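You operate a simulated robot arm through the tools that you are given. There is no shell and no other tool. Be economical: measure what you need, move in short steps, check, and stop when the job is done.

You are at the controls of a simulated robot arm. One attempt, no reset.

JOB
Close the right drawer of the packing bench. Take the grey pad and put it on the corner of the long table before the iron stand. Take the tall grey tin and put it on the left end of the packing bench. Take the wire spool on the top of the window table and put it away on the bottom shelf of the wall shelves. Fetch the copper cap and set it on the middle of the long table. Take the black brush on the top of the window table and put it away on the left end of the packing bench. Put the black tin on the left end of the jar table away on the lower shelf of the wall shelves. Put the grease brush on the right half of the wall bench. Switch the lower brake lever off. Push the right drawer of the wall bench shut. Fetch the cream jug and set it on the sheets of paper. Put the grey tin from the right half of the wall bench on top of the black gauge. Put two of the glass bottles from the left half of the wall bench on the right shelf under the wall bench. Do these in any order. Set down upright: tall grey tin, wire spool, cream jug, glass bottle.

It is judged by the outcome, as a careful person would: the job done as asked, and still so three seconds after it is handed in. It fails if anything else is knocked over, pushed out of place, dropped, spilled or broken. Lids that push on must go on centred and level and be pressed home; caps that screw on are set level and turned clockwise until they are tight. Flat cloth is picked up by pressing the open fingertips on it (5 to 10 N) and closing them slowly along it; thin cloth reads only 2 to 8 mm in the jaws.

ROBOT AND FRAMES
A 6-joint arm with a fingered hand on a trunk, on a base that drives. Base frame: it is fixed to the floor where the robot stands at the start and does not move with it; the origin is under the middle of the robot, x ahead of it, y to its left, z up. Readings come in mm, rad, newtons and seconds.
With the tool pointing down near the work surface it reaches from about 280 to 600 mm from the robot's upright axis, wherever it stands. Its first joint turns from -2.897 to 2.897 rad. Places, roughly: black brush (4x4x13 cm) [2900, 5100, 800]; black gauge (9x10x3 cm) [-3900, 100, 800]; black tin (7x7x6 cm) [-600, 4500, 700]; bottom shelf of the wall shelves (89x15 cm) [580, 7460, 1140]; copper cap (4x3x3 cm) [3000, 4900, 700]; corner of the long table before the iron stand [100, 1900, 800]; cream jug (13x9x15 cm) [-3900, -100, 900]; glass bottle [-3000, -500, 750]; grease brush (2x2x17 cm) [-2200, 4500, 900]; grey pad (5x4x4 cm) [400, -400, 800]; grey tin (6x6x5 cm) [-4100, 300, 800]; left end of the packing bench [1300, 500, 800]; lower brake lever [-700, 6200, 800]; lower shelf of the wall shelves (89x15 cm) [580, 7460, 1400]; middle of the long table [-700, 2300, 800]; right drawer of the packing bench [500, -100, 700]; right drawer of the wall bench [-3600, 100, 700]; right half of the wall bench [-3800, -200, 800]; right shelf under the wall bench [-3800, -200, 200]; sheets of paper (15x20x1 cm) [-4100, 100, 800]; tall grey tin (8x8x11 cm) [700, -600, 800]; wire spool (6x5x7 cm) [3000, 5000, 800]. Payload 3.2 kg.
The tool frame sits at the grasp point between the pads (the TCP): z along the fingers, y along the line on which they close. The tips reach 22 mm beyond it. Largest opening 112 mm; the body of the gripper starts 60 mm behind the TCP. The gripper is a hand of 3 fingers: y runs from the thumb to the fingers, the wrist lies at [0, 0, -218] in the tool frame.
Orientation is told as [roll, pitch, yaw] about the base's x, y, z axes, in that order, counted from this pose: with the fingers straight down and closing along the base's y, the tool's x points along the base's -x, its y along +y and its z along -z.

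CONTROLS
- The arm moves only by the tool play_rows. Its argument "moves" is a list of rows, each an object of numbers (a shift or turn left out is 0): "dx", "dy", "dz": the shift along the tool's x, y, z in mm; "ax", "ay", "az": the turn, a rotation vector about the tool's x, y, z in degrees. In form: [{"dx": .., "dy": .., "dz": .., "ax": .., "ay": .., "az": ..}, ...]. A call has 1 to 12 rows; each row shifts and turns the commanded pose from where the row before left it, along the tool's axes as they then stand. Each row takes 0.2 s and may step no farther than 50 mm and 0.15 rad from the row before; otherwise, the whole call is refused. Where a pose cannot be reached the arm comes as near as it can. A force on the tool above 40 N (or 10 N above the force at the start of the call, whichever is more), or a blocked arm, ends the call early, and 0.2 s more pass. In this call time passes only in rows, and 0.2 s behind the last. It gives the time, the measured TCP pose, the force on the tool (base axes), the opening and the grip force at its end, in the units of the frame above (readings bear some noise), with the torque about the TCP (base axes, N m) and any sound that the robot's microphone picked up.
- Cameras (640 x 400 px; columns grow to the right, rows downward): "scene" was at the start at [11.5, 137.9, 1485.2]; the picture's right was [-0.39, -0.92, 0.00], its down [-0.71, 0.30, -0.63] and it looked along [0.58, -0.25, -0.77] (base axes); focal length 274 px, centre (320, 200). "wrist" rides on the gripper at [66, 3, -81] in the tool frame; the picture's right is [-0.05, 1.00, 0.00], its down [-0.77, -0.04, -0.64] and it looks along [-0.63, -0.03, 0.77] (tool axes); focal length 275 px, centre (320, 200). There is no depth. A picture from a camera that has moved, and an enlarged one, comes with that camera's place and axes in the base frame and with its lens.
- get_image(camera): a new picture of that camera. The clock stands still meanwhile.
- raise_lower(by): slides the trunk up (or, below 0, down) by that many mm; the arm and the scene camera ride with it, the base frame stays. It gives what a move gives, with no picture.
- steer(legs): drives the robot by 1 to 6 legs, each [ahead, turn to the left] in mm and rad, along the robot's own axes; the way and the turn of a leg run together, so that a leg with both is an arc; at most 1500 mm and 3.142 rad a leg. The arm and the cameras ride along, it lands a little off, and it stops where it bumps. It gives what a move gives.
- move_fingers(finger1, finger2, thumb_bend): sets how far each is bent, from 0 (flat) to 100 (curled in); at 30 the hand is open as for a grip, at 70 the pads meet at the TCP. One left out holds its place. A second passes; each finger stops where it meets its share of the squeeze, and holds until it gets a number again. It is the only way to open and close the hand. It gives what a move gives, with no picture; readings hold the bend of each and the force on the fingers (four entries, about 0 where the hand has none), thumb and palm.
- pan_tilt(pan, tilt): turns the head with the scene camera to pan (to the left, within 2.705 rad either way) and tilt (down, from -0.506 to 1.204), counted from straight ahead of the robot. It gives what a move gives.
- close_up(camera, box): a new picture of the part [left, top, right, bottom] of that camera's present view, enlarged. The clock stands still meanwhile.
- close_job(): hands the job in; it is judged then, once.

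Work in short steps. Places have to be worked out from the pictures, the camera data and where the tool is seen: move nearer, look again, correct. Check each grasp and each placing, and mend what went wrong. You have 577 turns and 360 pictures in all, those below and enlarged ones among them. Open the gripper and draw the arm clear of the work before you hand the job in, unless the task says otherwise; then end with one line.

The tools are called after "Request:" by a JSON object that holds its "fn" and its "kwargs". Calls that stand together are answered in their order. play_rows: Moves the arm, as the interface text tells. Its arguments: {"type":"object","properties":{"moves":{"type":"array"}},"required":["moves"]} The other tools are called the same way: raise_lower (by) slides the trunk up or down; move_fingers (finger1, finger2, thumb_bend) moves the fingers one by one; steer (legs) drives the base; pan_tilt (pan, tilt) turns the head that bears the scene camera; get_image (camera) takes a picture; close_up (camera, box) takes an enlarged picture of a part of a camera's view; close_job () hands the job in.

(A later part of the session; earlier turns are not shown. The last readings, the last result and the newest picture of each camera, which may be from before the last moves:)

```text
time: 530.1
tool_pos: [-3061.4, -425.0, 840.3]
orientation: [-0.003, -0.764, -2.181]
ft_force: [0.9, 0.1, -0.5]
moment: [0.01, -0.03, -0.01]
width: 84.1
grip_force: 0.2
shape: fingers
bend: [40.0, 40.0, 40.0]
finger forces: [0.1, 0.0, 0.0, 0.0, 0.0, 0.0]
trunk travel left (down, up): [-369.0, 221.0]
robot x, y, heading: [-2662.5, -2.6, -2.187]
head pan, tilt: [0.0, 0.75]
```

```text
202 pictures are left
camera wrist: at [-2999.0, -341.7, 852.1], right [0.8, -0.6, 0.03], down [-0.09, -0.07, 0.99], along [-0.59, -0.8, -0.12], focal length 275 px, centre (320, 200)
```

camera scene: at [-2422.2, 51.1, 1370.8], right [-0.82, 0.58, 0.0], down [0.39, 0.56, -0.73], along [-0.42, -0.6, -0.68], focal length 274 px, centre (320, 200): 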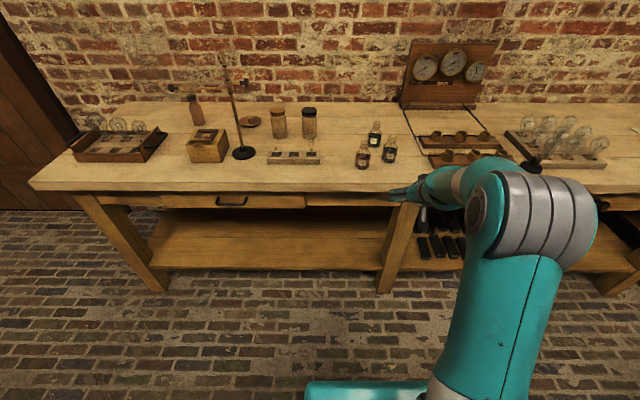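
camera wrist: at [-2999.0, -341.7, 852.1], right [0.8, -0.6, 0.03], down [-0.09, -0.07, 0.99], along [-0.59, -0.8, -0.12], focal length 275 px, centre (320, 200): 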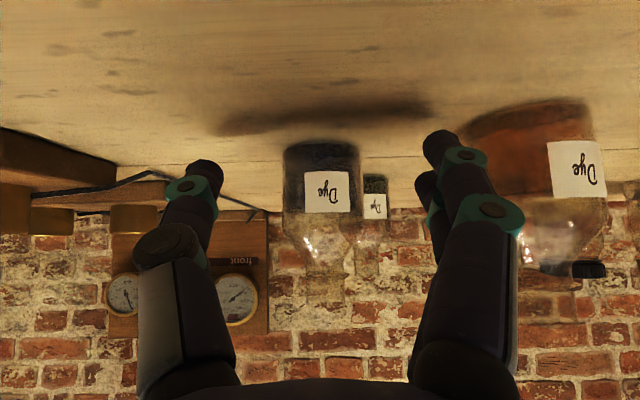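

Bottle B stands right beside the fingers, so it's safer to take B first. I back up, shift the hand 82 mm toward B and approach it.

Request:
{"fn": "steer", "kwargs": {"legs": [[-130, 0]]}}

Request:
{"fn": "play_rows", "kwargs": {"moves": [{"dy": 40}, {"dy": 42}]}}

Request:
{"fn": "get_image", "kwargs": {"camera": "wrist"}}

```text
time: 531.3
tool_pos: [-2987.3, -319.3, 840.4]
orientation: [-0.004, -0.766, -2.181]
ft_force: [0.3, 0.4, 0.1]
moment: [-0.03, 0.0, -0.01]
width: 84.5
grip_force: 0.1
shape: fingers
bend: [40.0, 40.0, 40.0]
finger forces: [0.1, 0.0, 0.0, 0.0, 0.1, 0.0]
trunk travel left (down, up): [-369.0, 221.0]
robot x, y, heading: [-2590.4, 109.3, -2.187]
head pan, tilt: [0.0, 0.75]
```

```text
time: 531.9
tool_pos: [-2923.4, -366.7, 839.0]
orientation: [0.008, -0.769, -2.182]
ft_force: [-0.4, -0.7, 0.4]
moment: [-0.02, 0.0, 0.0]
width: 84.0
grip_force: 0.0
shape: fingers
bend: [40.0, 40.0, 40.0]
finger forces: [0.0, 0.0, 0.1, 0.1, 0.1, 0.0]
trunk travel left (down, up): [-369.0, 221.0]
robot x, y, heading: [-2591.5, 102.0, -2.187]
head pan, tilt: [0.0, 0.75]
```

```text
201 pictures are left
camera wrist: at [-2860.4, -283.2, 850.0], right [0.8, -0.6, 0.04], down [-0.1, -0.07, 0.99], along [-0.59, -0.8, -0.11], focal length 275 px, centre (320, 200)
```

wrist: 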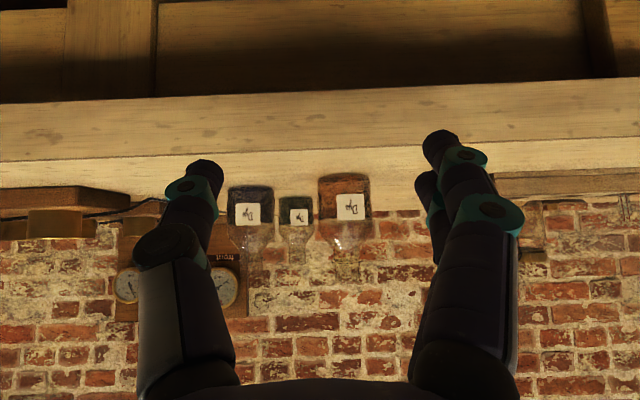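

Request:
{"fn": "play_rows", "kwargs": {"moves": [{"dy": 25}]}}

Request:
{"fn": "steer", "kwargs": {"legs": [[120, 0]]}}

Request:
{"fn": "get_image", "kwargs": {"camera": "wrist"}}

```text
time: 532.3
tool_pos: [-2913.0, -369.0, 833.0]
orientation: [0.017, -0.774, -2.181]
ft_force: [0.4, -0.7, -0.9]
moment: [-0.02, 0.0, -0.02]
width: 84.1
grip_force: 0.1
shape: fingers
bend: [40.0, 40.0, 40.0]
finger forces: [0.0, 0.0, 0.0, 0.0, 0.1, 0.0]
out of reach, approached as far as the arm can: row 1
trunk travel left (down, up): [-369.0, 221.0]
robot x, y, heading: [-2586.5, 102.5, -2.19]
head pan, tilt: [0.0, 0.75]
```

```text
time: 533.6
tool_pos: [-2984.4, -469.8, 833.2]
orientation: [0.014, -0.771, -2.181]
ft_force: [0.7, 0.8, 0.1]
moment: [-0.02, 0.03, -0.05]
width: 84.3
grip_force: 0.1
shape: fingers
bend: [40.0, 40.0, 40.0]
finger forces: [0.0, 0.0, 0.1, 0.0, 0.1, 0.0]
trunk travel left (down, up): [-369.0, 221.0]
robot x, y, heading: [-2656.6, 5.9, -2.187]
head pan, tilt: [0.0, 0.75]
```

```text
200 pictures are left
camera wrist: at [-2921.8, -385.5, 844.5], right [0.81, -0.59, 0.04], down [-0.1, -0.06, 0.99], along [-0.58, -0.8, -0.11], focal length 275 px, centre (320, 200)
```

wrist: 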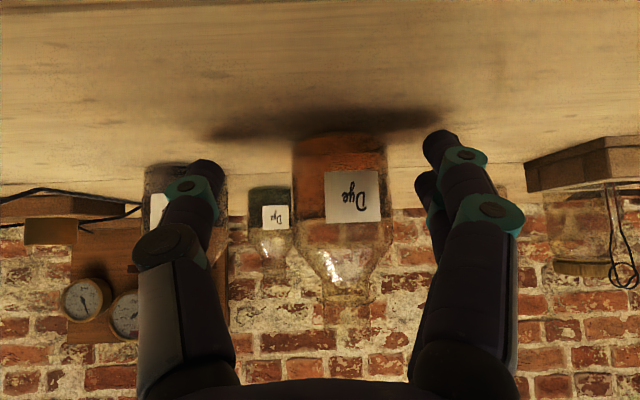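

I need 12 mm more to the left and 47 mm ahead, with a narrower opening to clear bottle A. I turn slightly and advance.

Request:
{"fn": "move_fingers", "kwargs": {"finger1": 45, "finger2": 45, "thumb_bend": 46}}

Request:
{"fn": "steer", "kwargs": {"legs": [[0, 0.022]]}}

Request:
{"fn": "get_image", "kwargs": {"camera": "wrist"}}

```text
time: 534.6
tool_pos: [-2983.5, -469.3, 833.7]
orientation: [0.015, -0.771, -2.179]
ft_force: [0.1, 0.2, -0.6]
moment: [0.01, 0.02, 0.0]
width: 68.4
grip_force: 0.0
shape: fingers
bend: [45.0, 45.0, 46.0]
finger forces: [0.1, 0.1, 0.0, 0.1, 0.0, 0.0]
trunk travel left (down, up): [-369.0, 221.0]
robot x, y, heading: [-2662.4, 4.6, -2.187]
head pan, tilt: [0.0, 0.75]
```

```text
time: 535.3
tool_pos: [-2972.5, -476.7, 833.0]
orientation: [0.014, -0.771, -2.157]
ft_force: [-0.7, 0.2, -0.1]
moment: [-0.02, 0.03, 0.01]
width: 68.9
grip_force: 0.1
shape: fingers
bend: [45.0, 45.0, 46.0]
finger forces: [0.0, 0.0, 0.0, 0.0, 0.0, 0.0]
trunk travel left (down, up): [-369.0, 221.0]
robot x, y, heading: [-2657.1, 2.5, -2.169]
head pan, tilt: [0.0, 0.75]
```

```text
199 pictures are left
camera wrist: at [-2913.2, -391.2, 844.5], right [0.82, -0.57, 0.04], down [-0.1, -0.07, 0.99], along [-0.57, -0.82, -0.11], focal length 275 px, centre (320, 200)
```

wrist: 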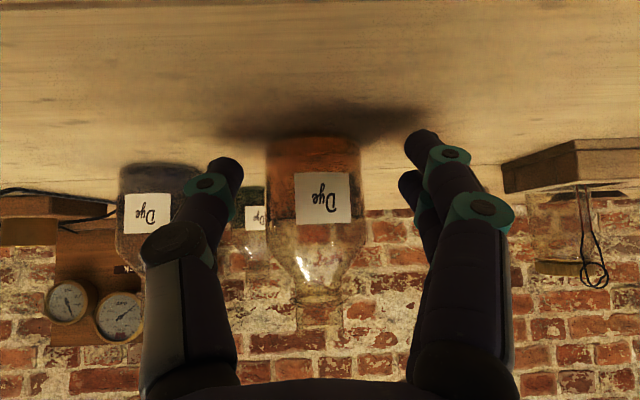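

Request:
{"fn": "steer", "kwargs": {"legs": [[44, 0]]}}

Request:
{"fn": "get_image", "kwargs": {"camera": "wrist"}}

```text
time: 536.2
tool_pos: [-2998.2, -512.1, 832.1]
orientation: [0.015, -0.773, -2.158]
ft_force: [0.4, 0.0, 0.9]
moment: [-0.01, 0.01, -0.03]
width: 68.5
grip_force: 0.0
shape: fingers
bend: [45.0, 45.0, 46.0]
finger forces: [0.0, 0.1, 0.1, 0.0, 0.1, 0.0]
trunk travel left (down, up): [-369.0, 221.0]
robot x, y, heading: [-2682.2, -31.8, -2.164]
head pan, tilt: [0.0, 0.75]
```

```text
198 pictures are left
camera wrist: at [-2937.8, -427.3, 844.4], right [0.82, -0.57, 0.04], down [-0.1, -0.07, 0.99], along [-0.57, -0.82, -0.11], focal length 275 px, centre (320, 200)
```

wrist: 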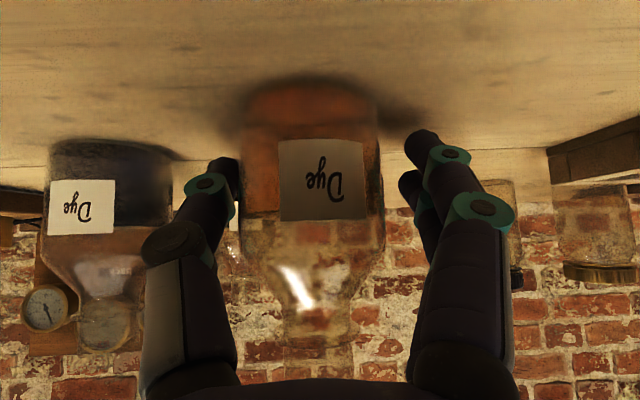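

Bottle B is between the pads. I close on it.

Request:
{"fn": "move_fingers", "kwargs": {"finger1": 64, "finger2": 64, "thumb_bend": 64}}

Request:
{"fn": "get_image", "kwargs": {"camera": "wrist"}}

```text
time: 537.2
tool_pos: [-2997.5, -512.0, 835.5]
orientation: [0.014, -0.77, -2.158]
ft_force: [0.6, -0.7, 0.5]
moment: [-0.09, -0.03, -0.02]
width: 39.9
grip_force: 8.8
shape: fingers
bend: [55.0, 61.0, 60.0]
finger forces: [5.8, 3.3, 0.0, 0.1, 9.1, 0.0]
trunk travel left (down, up): [-369.0, 221.0]
robot x, y, heading: [-2686.1, -30.2, -2.168]
head pan, tilt: [0.0, 0.75]
```

```text
197 pictures are left
camera wrist: at [-2937.8, -427.3, 844.5], right [0.82, -0.57, 0.04], down [-0.1, -0.07, 0.99], along [-0.57, -0.82, -0.11], focal length 275 px, centre (320, 200)
```

wrist: 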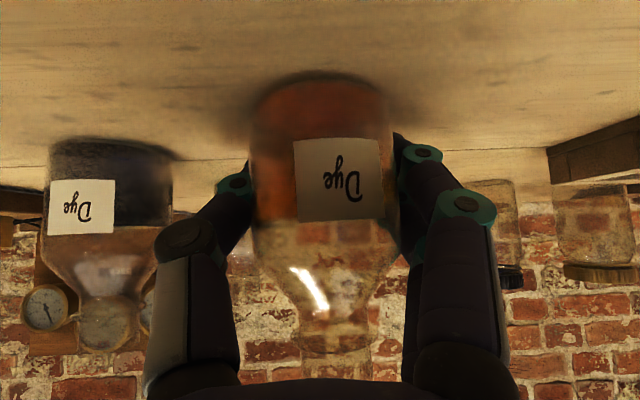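

Request:
{"fn": "move_fingers", "kwargs": {"finger1": 70, "finger2": 70, "thumb_bend": 70}}

Request:
{"fn": "raise_lower", "kwargs": {"by": 30}}

Request:
{"fn": "get_image", "kwargs": {"camera": "wrist"}}

```text
time: 538.2
tool_pos: [-2997.3, -511.9, 834.0]
orientation: [0.015, -0.773, -2.155]
ft_force: [0.5, -0.6, -0.7]
moment: [-0.01, -0.01, 0.01]
width: 38.1
grip_force: 16.0
shape: fingers
bend: [56.0, 63.0, 64.0]
finger forces: [8.8, 7.4, 0.0, 0.0, 15.5, 0.0]
trunk travel left (down, up): [-369.0, 221.0]
robot x, y, heading: [-2681.1, -29.0, -2.164]
head pan, tilt: [0.0, 0.75]
```

```text
time: 539.0
tool_pos: [-2997.4, -512.3, 862.4]
orientation: [0.014, -0.772, -2.157]
ft_force: [0.5, -0.8, -1.5]
moment: [0.02, 0.02, -0.01]
width: 38.5
grip_force: 16.2
shape: fingers
bend: [56.0, 63.0, 64.0]
finger forces: [8.7, 7.3, 0.1, 0.0, 15.6, 0.1]
trunk travel left (down, up): [-399.0, 191.0]
robot x, y, heading: [-2685.3, -32.7, -2.168]
head pan, tilt: [0.0, 0.75]
```

```text
196 pictures are left
camera wrist: at [-2937.8, -427.4, 874.4], right [0.82, -0.57, 0.04], down [-0.1, -0.07, 0.99], along [-0.57, -0.82, -0.11], focal length 275 px, centre (320, 200)
```

wrist: 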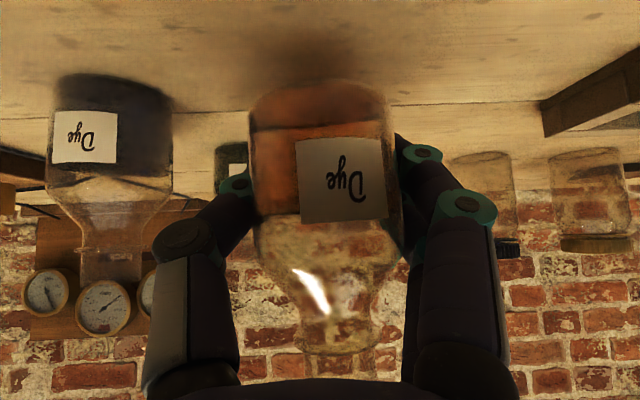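

Held upright (16 N). I retreat from the bench, shift the hand back to the robot's right, and drive to face the free part of the right under-shelf.

Request:
{"fn": "raise_lower", "kwargs": {"by": 40}}

Request:
{"fn": "steer", "kwargs": {"legs": [[-350, 0]]}}

Request:
{"fn": "play_rows", "kwargs": {"moves": [{"dy": -27}, {"dy": -27}, {"dy": -27}]}}

Request:
{"fn": "steer", "kwargs": {"legs": [[0, -1.486], [1178, 0], [0, 1.486]]}}

Request:
{"fn": "pan_tilt", "kwargs": {"pan": -0.2, "tilt": 0.7}}

Request:
{"fn": "raise_lower", "kwargs": {"by": -400}}

Request:
{"fn": "get_image", "kwargs": {"camera": "scene"}}

Request:
{"fn": "get_image", "kwargs": {"camera": "wrist"}}

```text
time: 539.8
tool_pos: [-2997.7, -511.2, 902.8]
orientation: [0.014, -0.771, -2.158]
ft_force: [0.3, 0.5, -1.4]
moment: [0.02, 0.01, 0.01]
width: 38.2
grip_force: 16.0
shape: fingers
bend: [56.0, 63.0, 64.0]
finger forces: [8.7, 7.3, 0.0, 0.1, 15.6, 0.0]
trunk travel left (down, up): [-439.0, 151.0]
robot x, y, heading: [-2682.7, -32.0, -2.163]
head pan, tilt: [0.0, 0.75]
```

```text
time: 542.1
tool_pos: [-2797.0, -223.7, 903.7]
orientation: [0.014, -0.771, -2.147]
ft_force: [-0.5, 0.5, -1.6]
moment: [-0.01, 0.01, 0.0]
width: 38.3
grip_force: 16.1
shape: fingers
bend: [56.0, 63.0, 64.0]
finger forces: [8.7, 7.3, 0.0, 0.0, 15.5, 0.1]
trunk travel left (down, up): [-439.0, 151.0]
robot x, y, heading: [-2484.9, 258.8, -2.16]
head pan, tilt: [0.0, 0.75]
```

```text
time: 542.9
tool_pos: [-2867.0, -180.7, 902.7]
orientation: [0.015, -0.772, -2.147]
ft_force: [0.7, 0.4, -0.8]
moment: [0.01, 0.03, -0.02]
width: 38.0
grip_force: 15.6
shape: fingers
bend: [56.0, 63.0, 64.0]
finger forces: [8.6, 7.2, 0.1, 0.0, 15.3, 0.0]
trunk travel left (down, up): [-439.0, 151.0]
robot x, y, heading: [-2490.9, 258.4, -2.157]
head pan, tilt: [0.0, 0.75]
```

```text
time: 556.1
tool_pos: [-3921.1, 396.8, 902.1]
orientation: [0.013, -0.77, -2.179]
ft_force: [-0.4, 0.0, -1.3]
moment: [-0.03, 0.02, 0.0]
width: 37.6
grip_force: 15.2
shape: fingers
bend: [56.0, 63.0, 64.0]
finger forces: [8.5, 7.0, 0.1, 0.0, 15.2, 0.0]
trunk travel left (down, up): [-439.0, 151.0]
robot x, y, heading: [-3530.6, 824.4, -2.186]
head pan, tilt: [0.0, 0.75]
```

```text
time: 556.8
tool_pos: [-3920.6, 396.6, 901.8]
orientation: [0.012, -0.771, -2.179]
ft_force: [0.0, -0.1, -1.8]
moment: [0.01, 0.04, -0.02]
width: 38.1
grip_force: 14.9
shape: fingers
bend: [56.0, 63.0, 64.0]
finger forces: [8.5, 6.9, 0.1, 0.0, 15.2, 0.0]
trunk travel left (down, up): [-439.0, 151.0]
robot x, y, heading: [-3528.9, 825.6, -2.189]
head pan, tilt: [-0.201, 0.7]
```

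```text
time: 560.6
tool_pos: [-3919.9, 397.2, 502.9]
orientation: [0.018, -0.772, -2.178]
ft_force: [0.3, 0.3, -1.1]
moment: [0.01, 0.04, -0.01]
width: 37.9
grip_force: 15.7
shape: fingers
bend: [56.0, 63.0, 64.0]
finger forces: [8.4, 6.9, 0.1, 0.0, 15.1, 0.1]
trunk travel left (down, up): [-39.0, 551.0]
robot x, y, heading: [-3531.1, 827.3, -2.185]
head pan, tilt: [-0.201, 0.7]
```

```text
195 pictures are left
camera scene: at [-3420.9, 722.1, 1014.0], right [-0.68, 0.73, 0.0], down [0.47, 0.44, -0.76], along [-0.56, -0.52, -0.64], focal length 274 px, centre (320, 200)
```

scene: 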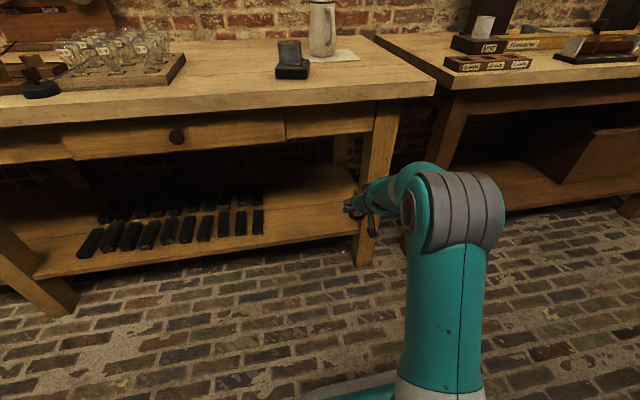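

```text
194 pictures are left
camera wrist: at [-3859.4, 480.8, 513.1], right [0.81, -0.59, 0.04], down [-0.1, -0.06, 0.99], along [-0.58, -0.81, -0.11], focal length 275 px, centre (320, 200)
```

wrist: 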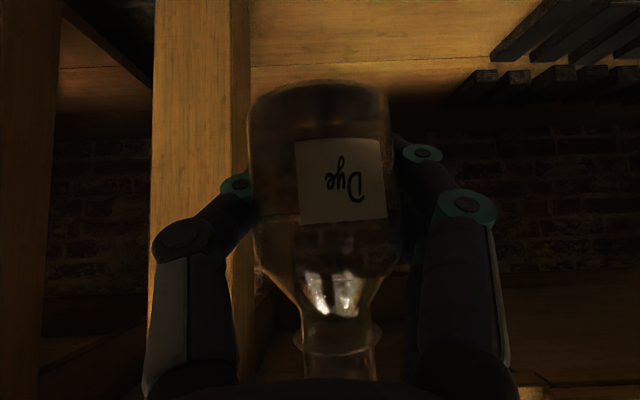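

The free stretch of the shelf lies between the leg (s≈161) and the bars. I need to go about 186 mm left, so I back at an angle, then come forward.

Request:
{"fn": "steer", "kwargs": {"legs": [[0, -0.6], [-330, 0], [0, 0.609], [250, 0]]}}

Request:
{"fn": "raise_lower", "kwargs": {"by": -39}}

Request:
{"fn": "play_rows", "kwargs": {"moves": [{"dx": 29, "dz": 30}, {"dx": 29, "dz": 30}, {"dx": 29, "dz": 30}, {"dx": 20, "dz": 21}]}}

Request:
{"fn": "get_image", "kwargs": {"camera": "wrist"}}

Request:
{"fn": "get_image", "kwargs": {"camera": "scene"}}

```text
time: 567.5
tool_pos: [-3749.7, 300.1, 501.0]
orientation: [0.013, -0.771, -2.164]
ft_force: [-0.2, 0.2, -1.9]
moment: [0.01, 0.03, 0.01]
width: 37.9
grip_force: 15.3
shape: fingers
bend: [57.0, 63.0, 64.0]
finger forces: [8.4, 6.7, 0.0, 0.0, 15.2, 0.0]
trunk travel left (down, up): [-39.0, 551.0]
robot x, y, heading: [-3365.6, 736.1, -2.171]
head pan, tilt: [-0.201, 0.7]
```

```text
time: 568.4
tool_pos: [-3749.6, 300.3, 463.2]
orientation: [0.015, -0.772, -2.164]
ft_force: [-0.3, -0.3, -1.0]
moment: [0.02, -0.02, -0.03]
width: 37.5
grip_force: 15.5
shape: fingers
bend: [57.0, 63.0, 64.0]
finger forces: [8.3, 6.6, 0.1, 0.0, 15.2, 0.0]
trunk travel left (down, up): [0.0, 590.0]
robot x, y, heading: [-3364.3, 734.9, -2.168]
head pan, tilt: [-0.201, 0.7]
```

```text
time: 569.4
tool_pos: [-3746.6, 299.2, 308.9]
orientation: [0.015, -0.772, -2.163]
ft_force: [0.0, 0.2, -0.8]
moment: [0.02, 0.02, -0.03]
width: 37.7
grip_force: 15.1
shape: fingers
bend: [57.0, 64.0, 64.0]
finger forces: [8.3, 6.6, 0.1, 0.0, 15.2, 0.0]
trunk travel left (down, up): [0.0, 590.0]
robot x, y, heading: [-3366.6, 738.5, -2.174]
head pan, tilt: [-0.201, 0.7]
```

```text
193 pictures are left
camera wrist: at [-3686.2, 383.1, 319.7], right [0.82, -0.58, 0.04], down [-0.1, -0.07, 0.99], along [-0.57, -0.81, -0.11], focal length 275 px, centre (320, 200)
```

wrist: 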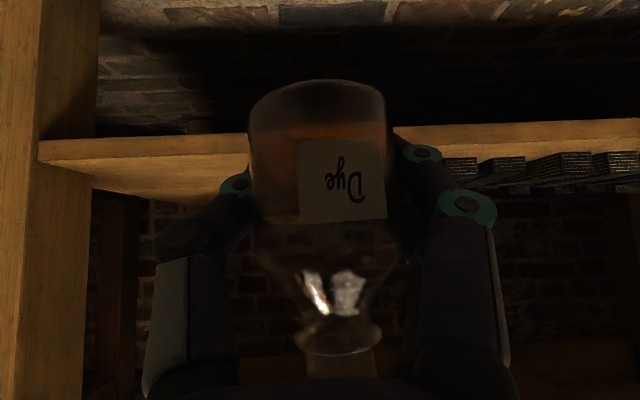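

```text
192 pictures are left
camera scene: at [-3253.8, 632.8, 975.1], right [-0.7, 0.72, 0.0], down [0.46, 0.45, -0.76], along [-0.55, -0.53, -0.64], focal length 274 px, centre (320, 200)
```

scene: 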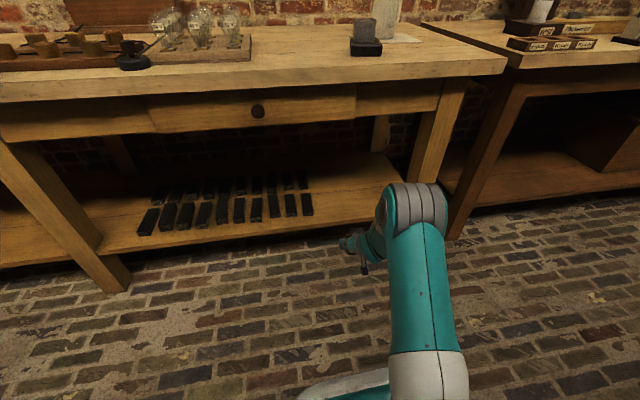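

The shelf top is at z≈244; the bottle clears it and is well between leg and bars. I drive 235 mm in.

Request:
{"fn": "steer", "kwargs": {"legs": [[235, 0]]}}

Request:
{"fn": "get_image", "kwargs": {"camera": "wrist"}}

Request:
{"fn": "get_image", "kwargs": {"camera": "scene"}}

```text
time: 571.1
tool_pos: [-3882.5, 102.6, 308.8]
orientation: [0.016, -0.772, -2.166]
ft_force: [-0.6, 0.3, -1.5]
moment: [-0.04, 0.01, 0.0]
width: 37.5
grip_force: 14.9
shape: fingers
bend: [57.0, 64.0, 64.0]
finger forces: [8.3, 6.6, 0.0, 0.0, 15.1, 0.0]
trunk travel left (down, up): [0.0, 590.0]
robot x, y, heading: [-3497.8, 538.0, -2.177]
head pan, tilt: [-0.201, 0.7]
```

```text
191 pictures are left
camera wrist: at [-3822.3, 187.7, 320.0], right [0.81, -0.58, 0.04], down [-0.1, -0.07, 0.99], along [-0.57, -0.81, -0.11], focal length 275 px, centre (320, 200)
```

wrist: 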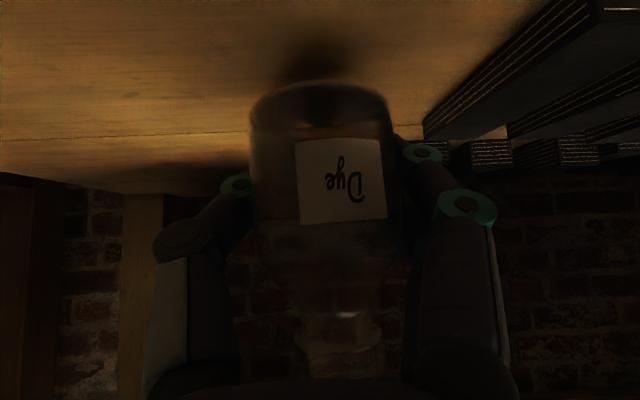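

```text
190 pictures are left
camera scene: at [-3389.3, 436.1, 975.0], right [-0.69, 0.72, 0.0], down [0.46, 0.45, -0.76], along [-0.55, -0.53, -0.64], focal length 274 px, centre (320, 200)
```

scene: 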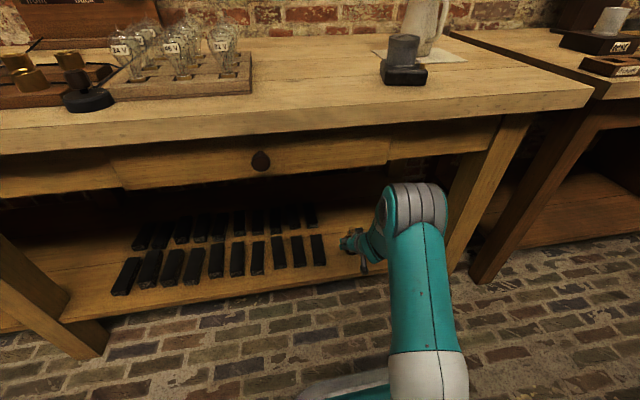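

Inside over clear shelf. I lower gently to contact.

Request:
{"fn": "play_rows", "kwargs": {"moves": [{"dx": 7, "dz": 7.2}, {"dx": 5.6, "dz": 5.7}, {"dx": 2.1, "dz": 2.2}, {"dx": 2.1, "dz": 2.2}]}}

Request:
{"fn": "play_rows", "kwargs": {"moves": [{"dx": 1.4, "dz": 1.4}, {"dx": 1.4, "dz": 1.4}, {"dx": 1.4, "dz": 1.4}]}}

Request:
{"fn": "play_rows", "kwargs": {"moves": [{"dx": 1.4, "dz": 1.4}, {"dx": 1.4, "dz": 1.4}, {"dx": 1.4, "dz": 1.4}]}}

```text
time: 572.1
tool_pos: [-3881.8, 103.3, 285.3]
orientation: [0.016, -0.772, -2.165]
ft_force: [-0.5, 0.4, -2.7]
moment: [0.0, 0.0, 0.0]
width: 37.3
grip_force: 15.2
shape: fingers
bend: [57.0, 64.0, 64.0]
finger forces: [8.3, 6.5, 0.0, 0.1, 15.1, 0.0]
trunk travel left (down, up): [0.0, 590.0]
robot x, y, heading: [-3501.5, 537.1, -2.174]
head pan, tilt: [-0.201, 0.7]
```

```text
time: 572.9
tool_pos: [-3882.7, 104.3, 279.0]
orientation: [0.015, -0.772, -2.165]
ft_force: [0.0, -0.1, -1.0]
moment: [-0.01, 0.0, -0.01]
width: 37.5
grip_force: 15.3
shape: fingers
bend: [57.0, 64.0, 64.0]
finger forces: [8.3, 6.6, 0.0, 0.1, 15.1, 0.1]
trunk travel left (down, up): [0.0, 590.0]
robot x, y, heading: [-3500.9, 536.0, -2.174]
head pan, tilt: [-0.201, 0.7]
```

```text
time: 573.7
tool_pos: [-3882.8, 101.7, 274.4]
orientation: [0.014, -0.773, -2.166]
ft_force: [-0.2, 0.3, 0.7]
moment: [-0.03, -0.03, 0.01]
width: 37.7
grip_force: 15.1
shape: fingers
bend: [57.0, 64.0, 64.0]
finger forces: [8.4, 6.6, 0.1, 0.0, 15.4, 0.0]
trunk travel left (down, up): [0.0, 590.0]
robot x, y, heading: [-3499.2, 539.2, -2.176]
head pan, tilt: [-0.201, 0.7]
```

Request:
{"fn": "play_rows", "kwargs": {"moves": [{"dx": 0.8, "dz": 0.8}, {"dx": 0.8, "dz": 0.8}]}}

Request:
{"fn": "get_image", "kwargs": {"camera": "wrist"}}

```text
time: 574.3
tool_pos: [-3883.9, 101.6, 272.2]
orientation: [0.014, -0.776, -2.165]
ft_force: [-1.0, -1.8, 10.5]
moment: [-0.25, -0.18, -0.02]
width: 37.9
grip_force: 16.0
shape: fingers
bend: [57.0, 64.0, 64.0]
finger forces: [9.7, 6.7, 0.1, 0.0, 16.2, 0.0]
trunk travel left (down, up): [0.0, 590.0]
robot x, y, heading: [-3498.0, 536.6, -2.173]
head pan, tilt: [-0.201, 0.7]
```

```text
189 pictures are left
camera wrist: at [-3822.5, 187.3, 282.6], right [0.81, -0.58, 0.04], down [-0.1, -0.06, 0.99], along [-0.57, -0.81, -0.11], focal length 275 px, centre (320, 200)
```

wrist: 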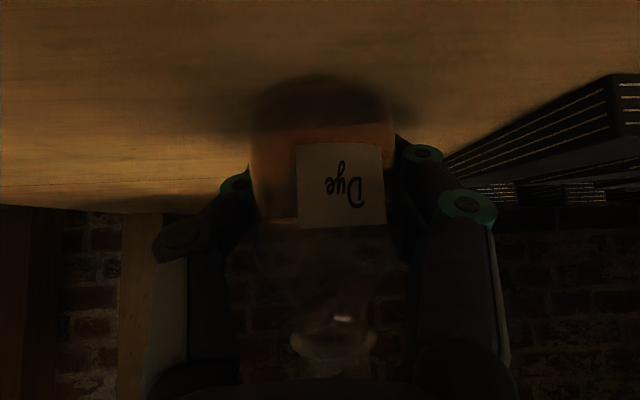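

Contact. I release carefully and back straight out.

Request:
{"fn": "play_rows", "kwargs": {"moves": [{"dx": -0.7, "dz": -0.7}]}}

Request:
{"fn": "move_fingers", "kwargs": {"finger1": 47, "finger2": 47, "thumb_bend": 47}}

Request:
{"fn": "play_rows", "kwargs": {"moves": [{"dx": -2.8, "dz": -2.9}]}}

Request:
{"fn": "move_fingers", "kwargs": {"finger1": 42, "finger2": 42, "thumb_bend": 42}}

Request:
{"fn": "get_image", "kwargs": {"camera": "wrist"}}

```text
time: 574.7
tool_pos: [-3882.8, 102.6, 272.5]
orientation: [0.016, -0.774, -2.164]
ft_force: [-1.1, -3.3, 6.0]
moment: [-0.2, -0.16, -0.09]
width: 37.6
grip_force: 16.2
shape: fingers
bend: [57.0, 64.0, 64.0]
finger forces: [9.8, 7.5, 0.0, 0.0, 15.9, 0.0]
trunk travel left (down, up): [0.0, 590.0]
robot x, y, heading: [-3496.3, 538.5, -2.178]
head pan, tilt: [-0.201, 0.7]
```

```text
time: 575.7
tool_pos: [-3882.3, 103.6, 272.0]
orientation: [0.013, -0.77, -2.166]
ft_force: [1.2, 0.8, 0.2]
moment: [0.01, 0.0, 0.0]
width: 63.1
grip_force: 0.0
shape: fingers
bend: [47.0, 47.0, 47.0]
finger forces: [0.0, 0.0, 0.1, 0.0, 0.1, 0.0]
trunk travel left (down, up): [0.0, 590.0]
robot x, y, heading: [-3499.1, 538.8, -2.178]
head pan, tilt: [-0.201, 0.7]
```

```text
time: 576.1
tool_pos: [-3883.3, 102.0, 276.7]
orientation: [0.014, -0.769, -2.167]
ft_force: [-0.3, -1.1, -0.6]
moment: [0.0, -0.01, 0.01]
width: 62.7
grip_force: 0.0
shape: fingers
bend: [47.0, 47.0, 47.0]
finger forces: [0.0, 0.0, 0.0, 0.0, 0.0, 0.0]
trunk travel left (down, up): [0.0, 590.0]
robot x, y, heading: [-3499.4, 537.0, -2.179]
head pan, tilt: [-0.201, 0.7]
```

```text
time: 577.1
tool_pos: [-3883.5, 102.7, 276.3]
orientation: [0.015, -0.771, -2.167]
ft_force: [-1.0, 0.4, 0.6]
moment: [-0.01, -0.02, 0.02]
width: 77.2
grip_force: 0.1
shape: fingers
bend: [42.0, 42.0, 42.0]
finger forces: [0.0, 0.0, 0.0, 0.0, 0.1, 0.0]
trunk travel left (down, up): [0.0, 590.0]
robot x, y, heading: [-3498.4, 536.7, -2.171]
head pan, tilt: [-0.201, 0.7]
```

```text
188 pictures are left
camera wrist: at [-3822.7, 187.4, 287.3], right [0.81, -0.58, 0.04], down [-0.1, -0.07, 0.99], along [-0.57, -0.81, -0.11], focal length 275 px, centre (320, 200)
```

wrist: 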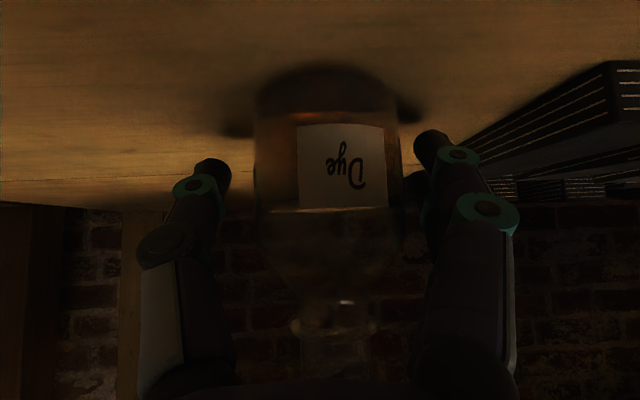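

The bottle stands on the shelf. I back out, raise up, and drive back for bottle A.

Request:
{"fn": "steer", "kwargs": {"legs": [[-350, 0]]}}

Request:
{"fn": "get_image", "kwargs": {"camera": "wrist"}}

Request:
{"fn": "play_rows", "kwargs": {"moves": [{"dx": -28, "dz": -29}, {"dx": -28, "dz": -29}, {"dx": -28, "dz": -29}, {"dx": -28, "dz": -29}, {"dx": -19, "dz": -20}]}}

Request:
{"fn": "raise_lower", "kwargs": {"by": 380}}

Request:
{"fn": "steer", "kwargs": {"legs": [[0, 1.482], [978, 0], [0, -1.482]]}}

Request:
{"fn": "get_image", "kwargs": {"camera": "wrist"}}

```text
time: 579.4
tool_pos: [-3681.5, 396.2, 275.4]
orientation: [0.016, -0.771, -2.167]
ft_force: [0.7, 0.7, -1.0]
moment: [-0.01, 0.02, -0.01]
width: 77.4
grip_force: 0.1
shape: fingers
bend: [42.0, 42.0, 42.0]
finger forces: [0.1, 0.0, 0.0, 0.1, 0.0, 0.0]
trunk travel left (down, up): [0.0, 590.0]
robot x, y, heading: [-3298.6, 830.2, -2.174]
head pan, tilt: [-0.201, 0.7]
```

```text
187 pictures are left
camera wrist: at [-3621.2, 480.2, 287.3], right [0.81, -0.58, 0.04], down [-0.1, -0.06, 0.99], along [-0.57, -0.81, -0.11], focal length 275 px, centre (320, 200)
```

wrist: 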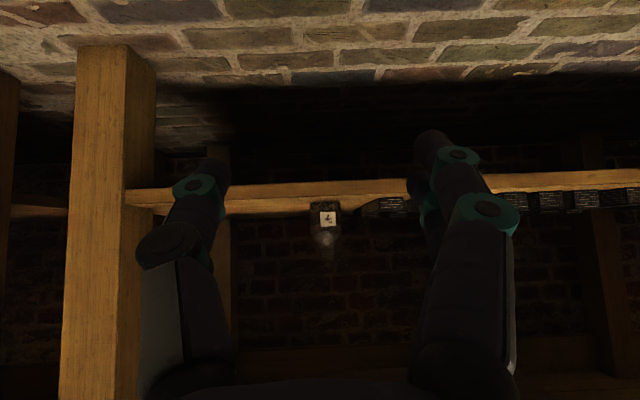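

```text
time: 580.6
tool_pos: [-3681.5, 396.7, 466.6]
orientation: [0.014, -0.772, -2.168]
ft_force: [0.3, -0.2, -0.4]
moment: [-0.02, 0.0, -0.02]
width: 77.6
grip_force: 0.0
shape: fingers
bend: [42.0, 42.0, 42.0]
finger forces: [0.1, 0.0, 0.1, 0.0, 0.0, 0.0]
trunk travel left (down, up): [0.0, 590.0]
robot x, y, heading: [-3298.5, 832.4, -2.175]
head pan, tilt: [-0.201, 0.7]
```

```text
time: 584.3
tool_pos: [-3681.6, 397.7, 845.9]
orientation: [0.015, -0.771, -2.168]
ft_force: [0.0, -0.1, 0.2]
moment: [0.01, 0.04, -0.03]
width: 77.1
grip_force: 0.0
shape: fingers
bend: [42.0, 42.0, 42.0]
finger forces: [0.0, 0.0, 0.0, 0.1, 0.1, 0.1]
trunk travel left (down, up): [-380.0, 210.0]
robot x, y, heading: [-3295.7, 830.5, -2.176]
head pan, tilt: [-0.201, 0.7]
```

```text
time: 596.6
tool_pos: [-2925.1, -234.4, 846.0]
orientation: [0.015, -0.77, -2.159]
ft_force: [0.4, 0.0, 0.4]
moment: [0.03, 0.01, -0.02]
width: 77.6
grip_force: 0.2
shape: fingers
bend: [42.0, 42.0, 42.0]
finger forces: [0.0, 0.1, 0.0, 0.0, 0.0, 0.0]
trunk travel left (down, up): [-380.0, 210.0]
robot x, y, heading: [-2545.0, 200.3, -2.169]
head pan, tilt: [-0.201, 0.7]
```

```text
186 pictures are left
camera wrist: at [-2863.7, -150.6, 857.1], right [0.82, -0.57, 0.04], down [-0.1, -0.07, 0.99], along [-0.57, -0.82, -0.11], focal length 275 px, centre (320, 200)
```

wrist: 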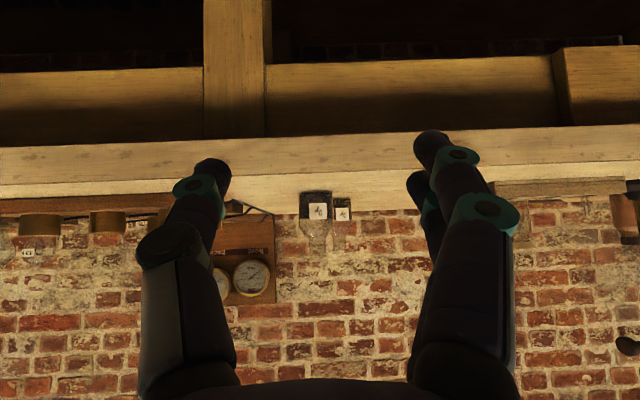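

Request:
{"fn": "raise_lower", "kwargs": {"by": -9}}

Request:
{"fn": "steer", "kwargs": {"legs": [[240, 0]]}}

Request:
{"fn": "get_image", "kwargs": {"camera": "wrist"}}

```text
time: 597.2
tool_pos: [-2924.3, -234.9, 837.4]
orientation: [0.015, -0.773, -2.161]
ft_force: [0.5, -0.2, -0.7]
moment: [0.01, 0.01, 0.01]
width: 77.6
grip_force: 0.1
shape: fingers
bend: [42.0, 42.0, 42.0]
finger forces: [0.0, 0.0, 0.0, 0.0, 0.0, 0.0]
trunk travel left (down, up): [-371.0, 219.0]
robot x, y, heading: [-2539.7, 197.8, -2.166]
head pan, tilt: [-0.201, 0.7]
```

```text
time: 599.0
tool_pos: [-3059.1, -432.4, 837.2]
orientation: [0.014, -0.772, -2.163]
ft_force: [-0.2, 0.2, 0.8]
moment: [0.01, 0.04, -0.03]
width: 77.3
grip_force: 0.1
shape: fingers
bend: [42.0, 42.0, 42.0]
finger forces: [0.0, 0.1, 0.0, 0.1, 0.0, 0.0]
trunk travel left (down, up): [-371.0, 219.0]
robot x, y, heading: [-2678.3, 5.9, -2.167]
head pan, tilt: [-0.201, 0.7]
```

```text
185 pictures are left
camera wrist: at [-2999.7, -347.7, 848.1], right [0.82, -0.58, 0.04], down [-0.1, -0.07, 0.99], along [-0.57, -0.81, -0.11], focal length 275 px, centre (320, 200)
```

wrist: 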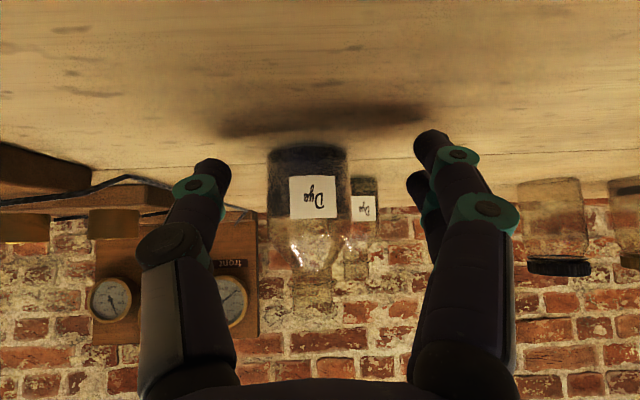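

Request:
{"fn": "steer", "kwargs": {"legs": [[0, -0.01], [68, 0]]}}

Request:
{"fn": "get_image", "kwargs": {"camera": "wrist"}}

```text
time: 600.3
tool_pos: [-3102.7, -485.0, 838.1]
orientation: [0.016, -0.771, -2.173]
ft_force: [0.6, 0.8, -0.2]
moment: [0.01, 0.03, 0.0]
width: 77.3
grip_force: 0.1
shape: fingers
bend: [42.0, 42.0, 42.0]
finger forces: [0.0, 0.0, 0.1, 0.1, 0.0, 0.0]
trunk travel left (down, up): [-371.0, 219.0]
robot x, y, heading: [-2718.1, -54.1, -2.179]
head pan, tilt: [-0.201, 0.7]
```

```text
184 pictures are left
camera wrist: at [-3042.3, -400.3, 848.1], right [0.81, -0.58, 0.04], down [-0.1, -0.06, 0.99], along [-0.58, -0.81, -0.11], focal length 275 px, centre (320, 200)
```

wrist: 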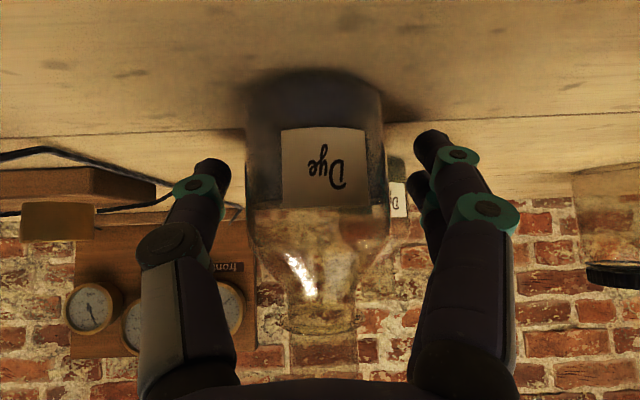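

Request:
{"fn": "move_fingers", "kwargs": {"finger1": 70, "finger2": 70, "thumb_bend": 70}}

Request:
{"fn": "raise_lower", "kwargs": {"by": 60}}

Request:
{"fn": "get_image", "kwargs": {"camera": "wrist"}}

```text
time: 601.3
tool_pos: [-3103.7, -483.5, 836.4]
orientation: [0.016, -0.772, -2.173]
ft_force: [-1.5, -0.5, 0.5]
moment: [0.01, -0.04, 0.03]
width: 39.6
grip_force: 16.6
shape: fingers
bend: [55.0, 61.0, 63.0]
finger forces: [9.1, 7.0, 0.1, 0.0, 16.5, 0.1]
trunk travel left (down, up): [-371.0, 219.0]
robot x, y, heading: [-2718.6, -53.3, -2.184]
head pan, tilt: [-0.201, 0.7]
```

```text
time: 602.3
tool_pos: [-3104.0, -484.6, 896.7]
orientation: [0.016, -0.772, -2.172]
ft_force: [-0.2, -0.7, -0.4]
moment: [0.0, -0.02, -0.04]
width: 39.6
grip_force: 16.4
shape: fingers
bend: [55.0, 61.0, 63.0]
finger forces: [9.1, 6.8, 0.0, 0.0, 16.5, 0.0]
trunk travel left (down, up): [-431.0, 159.0]
robot x, y, heading: [-2715.0, -51.8, -2.184]
head pan, tilt: [-0.201, 0.7]
```

```text
183 pictures are left
camera wrist: at [-3042.3, -400.4, 908.1], right [0.81, -0.58, 0.04], down [-0.1, -0.06, 0.99], along [-0.58, -0.81, -0.11], focal length 275 px, centre (320, 200)
```

wrist: 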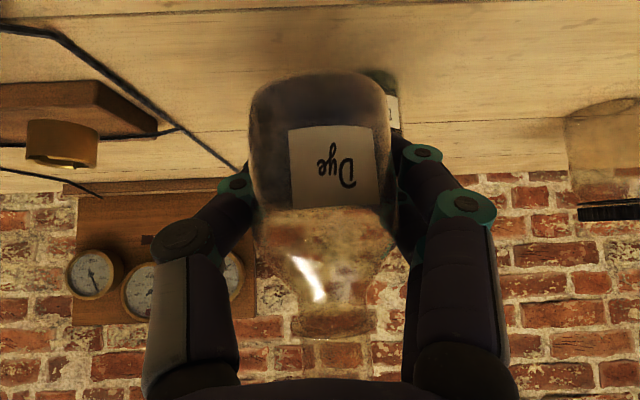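

Held. I carry it to the right shelf, next to the first bottle.

Request:
{"fn": "steer", "kwargs": {"legs": [[-350, 0], [0, -1.521], [1095, 0], [0, 1.526]]}}

Request:
{"fn": "raise_lower", "kwargs": {"by": -400}}

Request:
{"fn": "raise_lower", "kwargs": {"by": -31}}

Request:
{"fn": "play_rows", "kwargs": {"moves": [{"dx": 29, "dz": 30}, {"dx": 29, "dz": 30}, {"dx": 29, "dz": 30}, {"dx": 21, "dz": 22}]}}

Request:
{"fn": "get_image", "kwargs": {"camera": "wrist"}}

Request:
{"fn": "get_image", "kwargs": {"camera": "scene"}}

```text
time: 617.3
tool_pos: [-3843.3, 384.2, 896.8]
orientation: [0.015, -0.77, -2.155]
ft_force: [0.6, -0.6, -1.2]
moment: [0.02, 0.0, 0.0]
width: 39.2
grip_force: 15.3
shape: fingers
bend: [55.0, 62.0, 63.0]
finger forces: [8.9, 6.6, 0.0, 0.0, 15.8, 0.0]
trunk travel left (down, up): [-431.0, 159.0]
robot x, y, heading: [-3465.3, 823.8, -2.163]
head pan, tilt: [-0.201, 0.7]
```

```text
time: 621.2
tool_pos: [-3844.0, 384.4, 495.5]
orientation: [0.015, -0.772, -2.153]
ft_force: [-0.2, 0.2, -1.2]
moment: [0.0, -0.02, -0.02]
width: 39.3
grip_force: 15.4
shape: fingers
bend: [55.0, 62.0, 63.0]
finger forces: [8.9, 6.6, 0.1, 0.0, 15.8, 0.1]
trunk travel left (down, up): [-31.0, 559.0]
robot x, y, heading: [-3464.1, 825.9, -2.163]
head pan, tilt: [-0.201, 0.7]
```

```text
time: 621.9
tool_pos: [-3843.3, 385.2, 466.1]
orientation: [0.016, -0.772, -2.153]
ft_force: [0.0, -0.9, -1.3]
moment: [0.0, 0.02, -0.01]
width: 39.4
grip_force: 16.2
shape: fingers
bend: [55.0, 62.0, 63.0]
finger forces: [8.9, 6.6, 0.0, 0.0, 15.9, 0.0]
trunk travel left (down, up): [0.0, 590.0]
robot x, y, heading: [-3467.6, 824.0, -2.165]
head pan, tilt: [-0.201, 0.7]
```

```text
time: 622.9
tool_pos: [-3842.2, 383.3, 310.6]
orientation: [0.014, -0.773, -2.154]
ft_force: [0.1, -0.1, -1.5]
moment: [0.0, 0.03, 0.0]
width: 39.3
grip_force: 15.1
shape: fingers
bend: [55.0, 62.0, 63.0]
finger forces: [8.8, 6.5, 0.0, 0.0, 15.6, 0.0]
trunk travel left (down, up): [0.0, 590.0]
robot x, y, heading: [-3464.9, 823.7, -2.163]
head pan, tilt: [-0.201, 0.7]
```

```text
182 pictures are left
camera wrist: at [-3782.6, 468.4, 320.6], right [0.82, -0.57, 0.04], down [-0.1, -0.07, 0.99], along [-0.56, -0.82, -0.11], focal length 275 px, centre (320, 200)
```

wrist: 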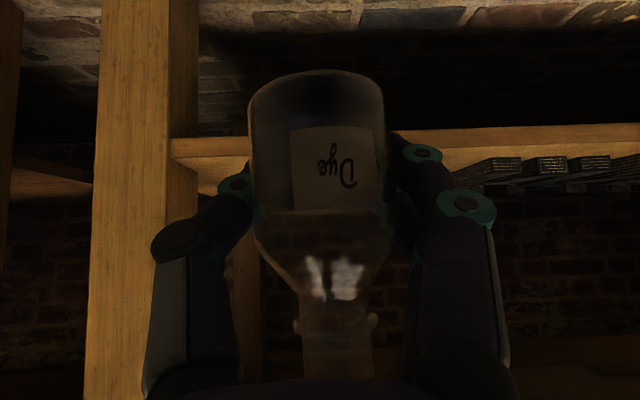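

```text
181 pictures are left
camera scene: at [-3353.9, 723.3, 975.1], right [-0.7, 0.71, 0.0], down [0.46, 0.45, -0.76], along [-0.54, -0.54, -0.64], focal length 274 px, centre (320, 200)
```

scene: 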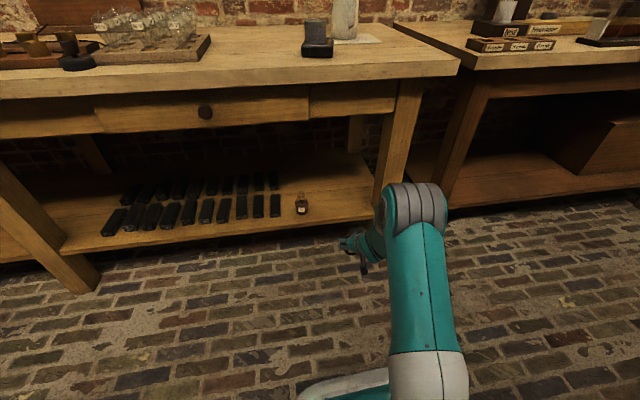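

Bottle 1 stands upright there. My path puts bottle 2 about 120 mm to its right. I drive in 250 mm.

Request:
{"fn": "steer", "kwargs": {"legs": [[250, 0]]}}

Request:
{"fn": "get_image", "kwargs": {"camera": "wrist"}}

Request:
{"fn": "get_image", "kwargs": {"camera": "scene"}}

```text
time: 624.8
tool_pos: [-3986.3, 173.8, 311.5]
orientation: [0.016, -0.772, -2.157]
ft_force: [0.3, 1.1, -1.2]
moment: [0.02, 0.0, 0.02]
width: 39.1
grip_force: 15.4
shape: fingers
bend: [55.0, 62.0, 63.0]
finger forces: [8.9, 6.6, 0.0, 0.0, 15.6, 0.1]
trunk travel left (down, up): [0.0, 590.0]
robot x, y, heading: [-3607.2, 610.3, -2.165]
head pan, tilt: [-0.201, 0.7]
```

```text
180 pictures are left
camera wrist: at [-3927.0, 258.8, 321.0], right [0.82, -0.57, 0.04], down [-0.1, -0.07, 0.99], along [-0.57, -0.82, -0.11], focal length 275 px, centre (320, 200)
```

wrist: 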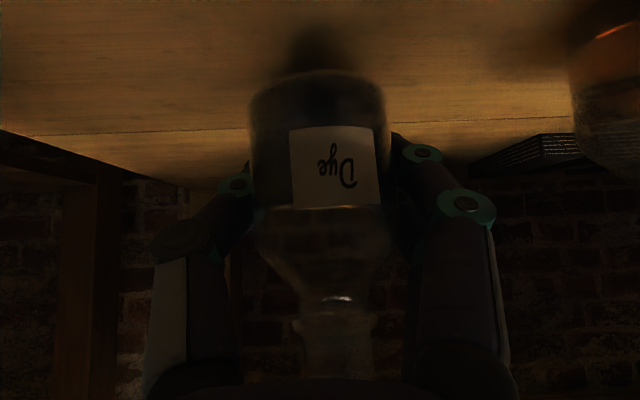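

```text
179 pictures are left
camera scene: at [-3497.0, 511.5, 975.0], right [-0.7, 0.72, 0.0], down [0.46, 0.45, -0.76], along [-0.55, -0.53, -0.64], focal length 274 px, centre (320, 200)
```

scene: 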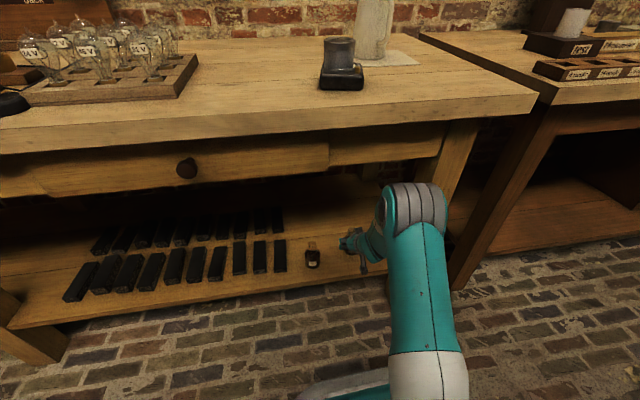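

Request:
{"fn": "play_rows", "kwargs": {"moves": [{"dx": 7, "dz": 7.2}, {"dx": 7, "dz": 7.2}, {"dx": 4.2, "dz": 4.3}, {"dx": 2.1, "dz": 2.2}, {"dx": 1.4, "dz": 1.4}, {"dx": 1.4, "dz": 1.4}]}}

Request:
{"fn": "play_rows", "kwargs": {"moves": [{"dx": 1.0, "dz": 1.0}, {"dx": 1.0, "dz": 1.0}]}}

Request:
{"fn": "play_rows", "kwargs": {"moves": [{"dx": 1.0, "dz": 1.0}, {"dx": 1.0, "dz": 1.0}]}}

```text
time: 626.2
tool_pos: [-3985.1, 173.6, 276.9]
orientation: [0.016, -0.772, -2.158]
ft_force: [0.4, -0.9, -0.7]
moment: [0.0, 0.03, -0.02]
width: 39.2
grip_force: 15.3
shape: fingers
bend: [55.0, 62.0, 63.0]
finger forces: [8.8, 6.6, 0.0, 0.0, 15.6, 0.0]
trunk travel left (down, up): [0.0, 590.0]
robot x, y, heading: [-3611.2, 609.4, -2.165]
head pan, tilt: [-0.201, 0.7]
```

```text
time: 626.8
tool_pos: [-3986.2, 173.2, 275.5]
orientation: [0.014, -0.774, -2.157]
ft_force: [0.3, 0.8, 10.0]
moment: [-0.19, -0.21, -0.01]
width: 39.2
grip_force: 16.5
shape: fingers
bend: [56.0, 63.0, 63.0]
finger forces: [9.6, 6.8, 0.0, 0.0, 16.4, 0.1]
trunk travel left (down, up): [0.0, 590.0]
robot x, y, heading: [-3609.2, 619.2, -2.167]
head pan, tilt: [-0.201, 0.7]
```

```text
time: 627.4
tool_pos: [-3986.4, 174.2, 274.0]
orientation: [0.013, -0.777, -2.158]
ft_force: [-3.8, 0.8, 21.5]
moment: [-0.21, -0.03, -0.07]
width: 39.0
grip_force: 17.4
shape: fingers
bend: [56.0, 63.0, 64.0]
finger forces: [9.9, 6.6, 0.1, 0.0, 18.7, 0.1]
trunk travel left (down, up): [0.0, 590.0]
robot x, y, heading: [-3611.1, 612.7, -2.165]
head pan, tilt: [-0.201, 0.7]
```

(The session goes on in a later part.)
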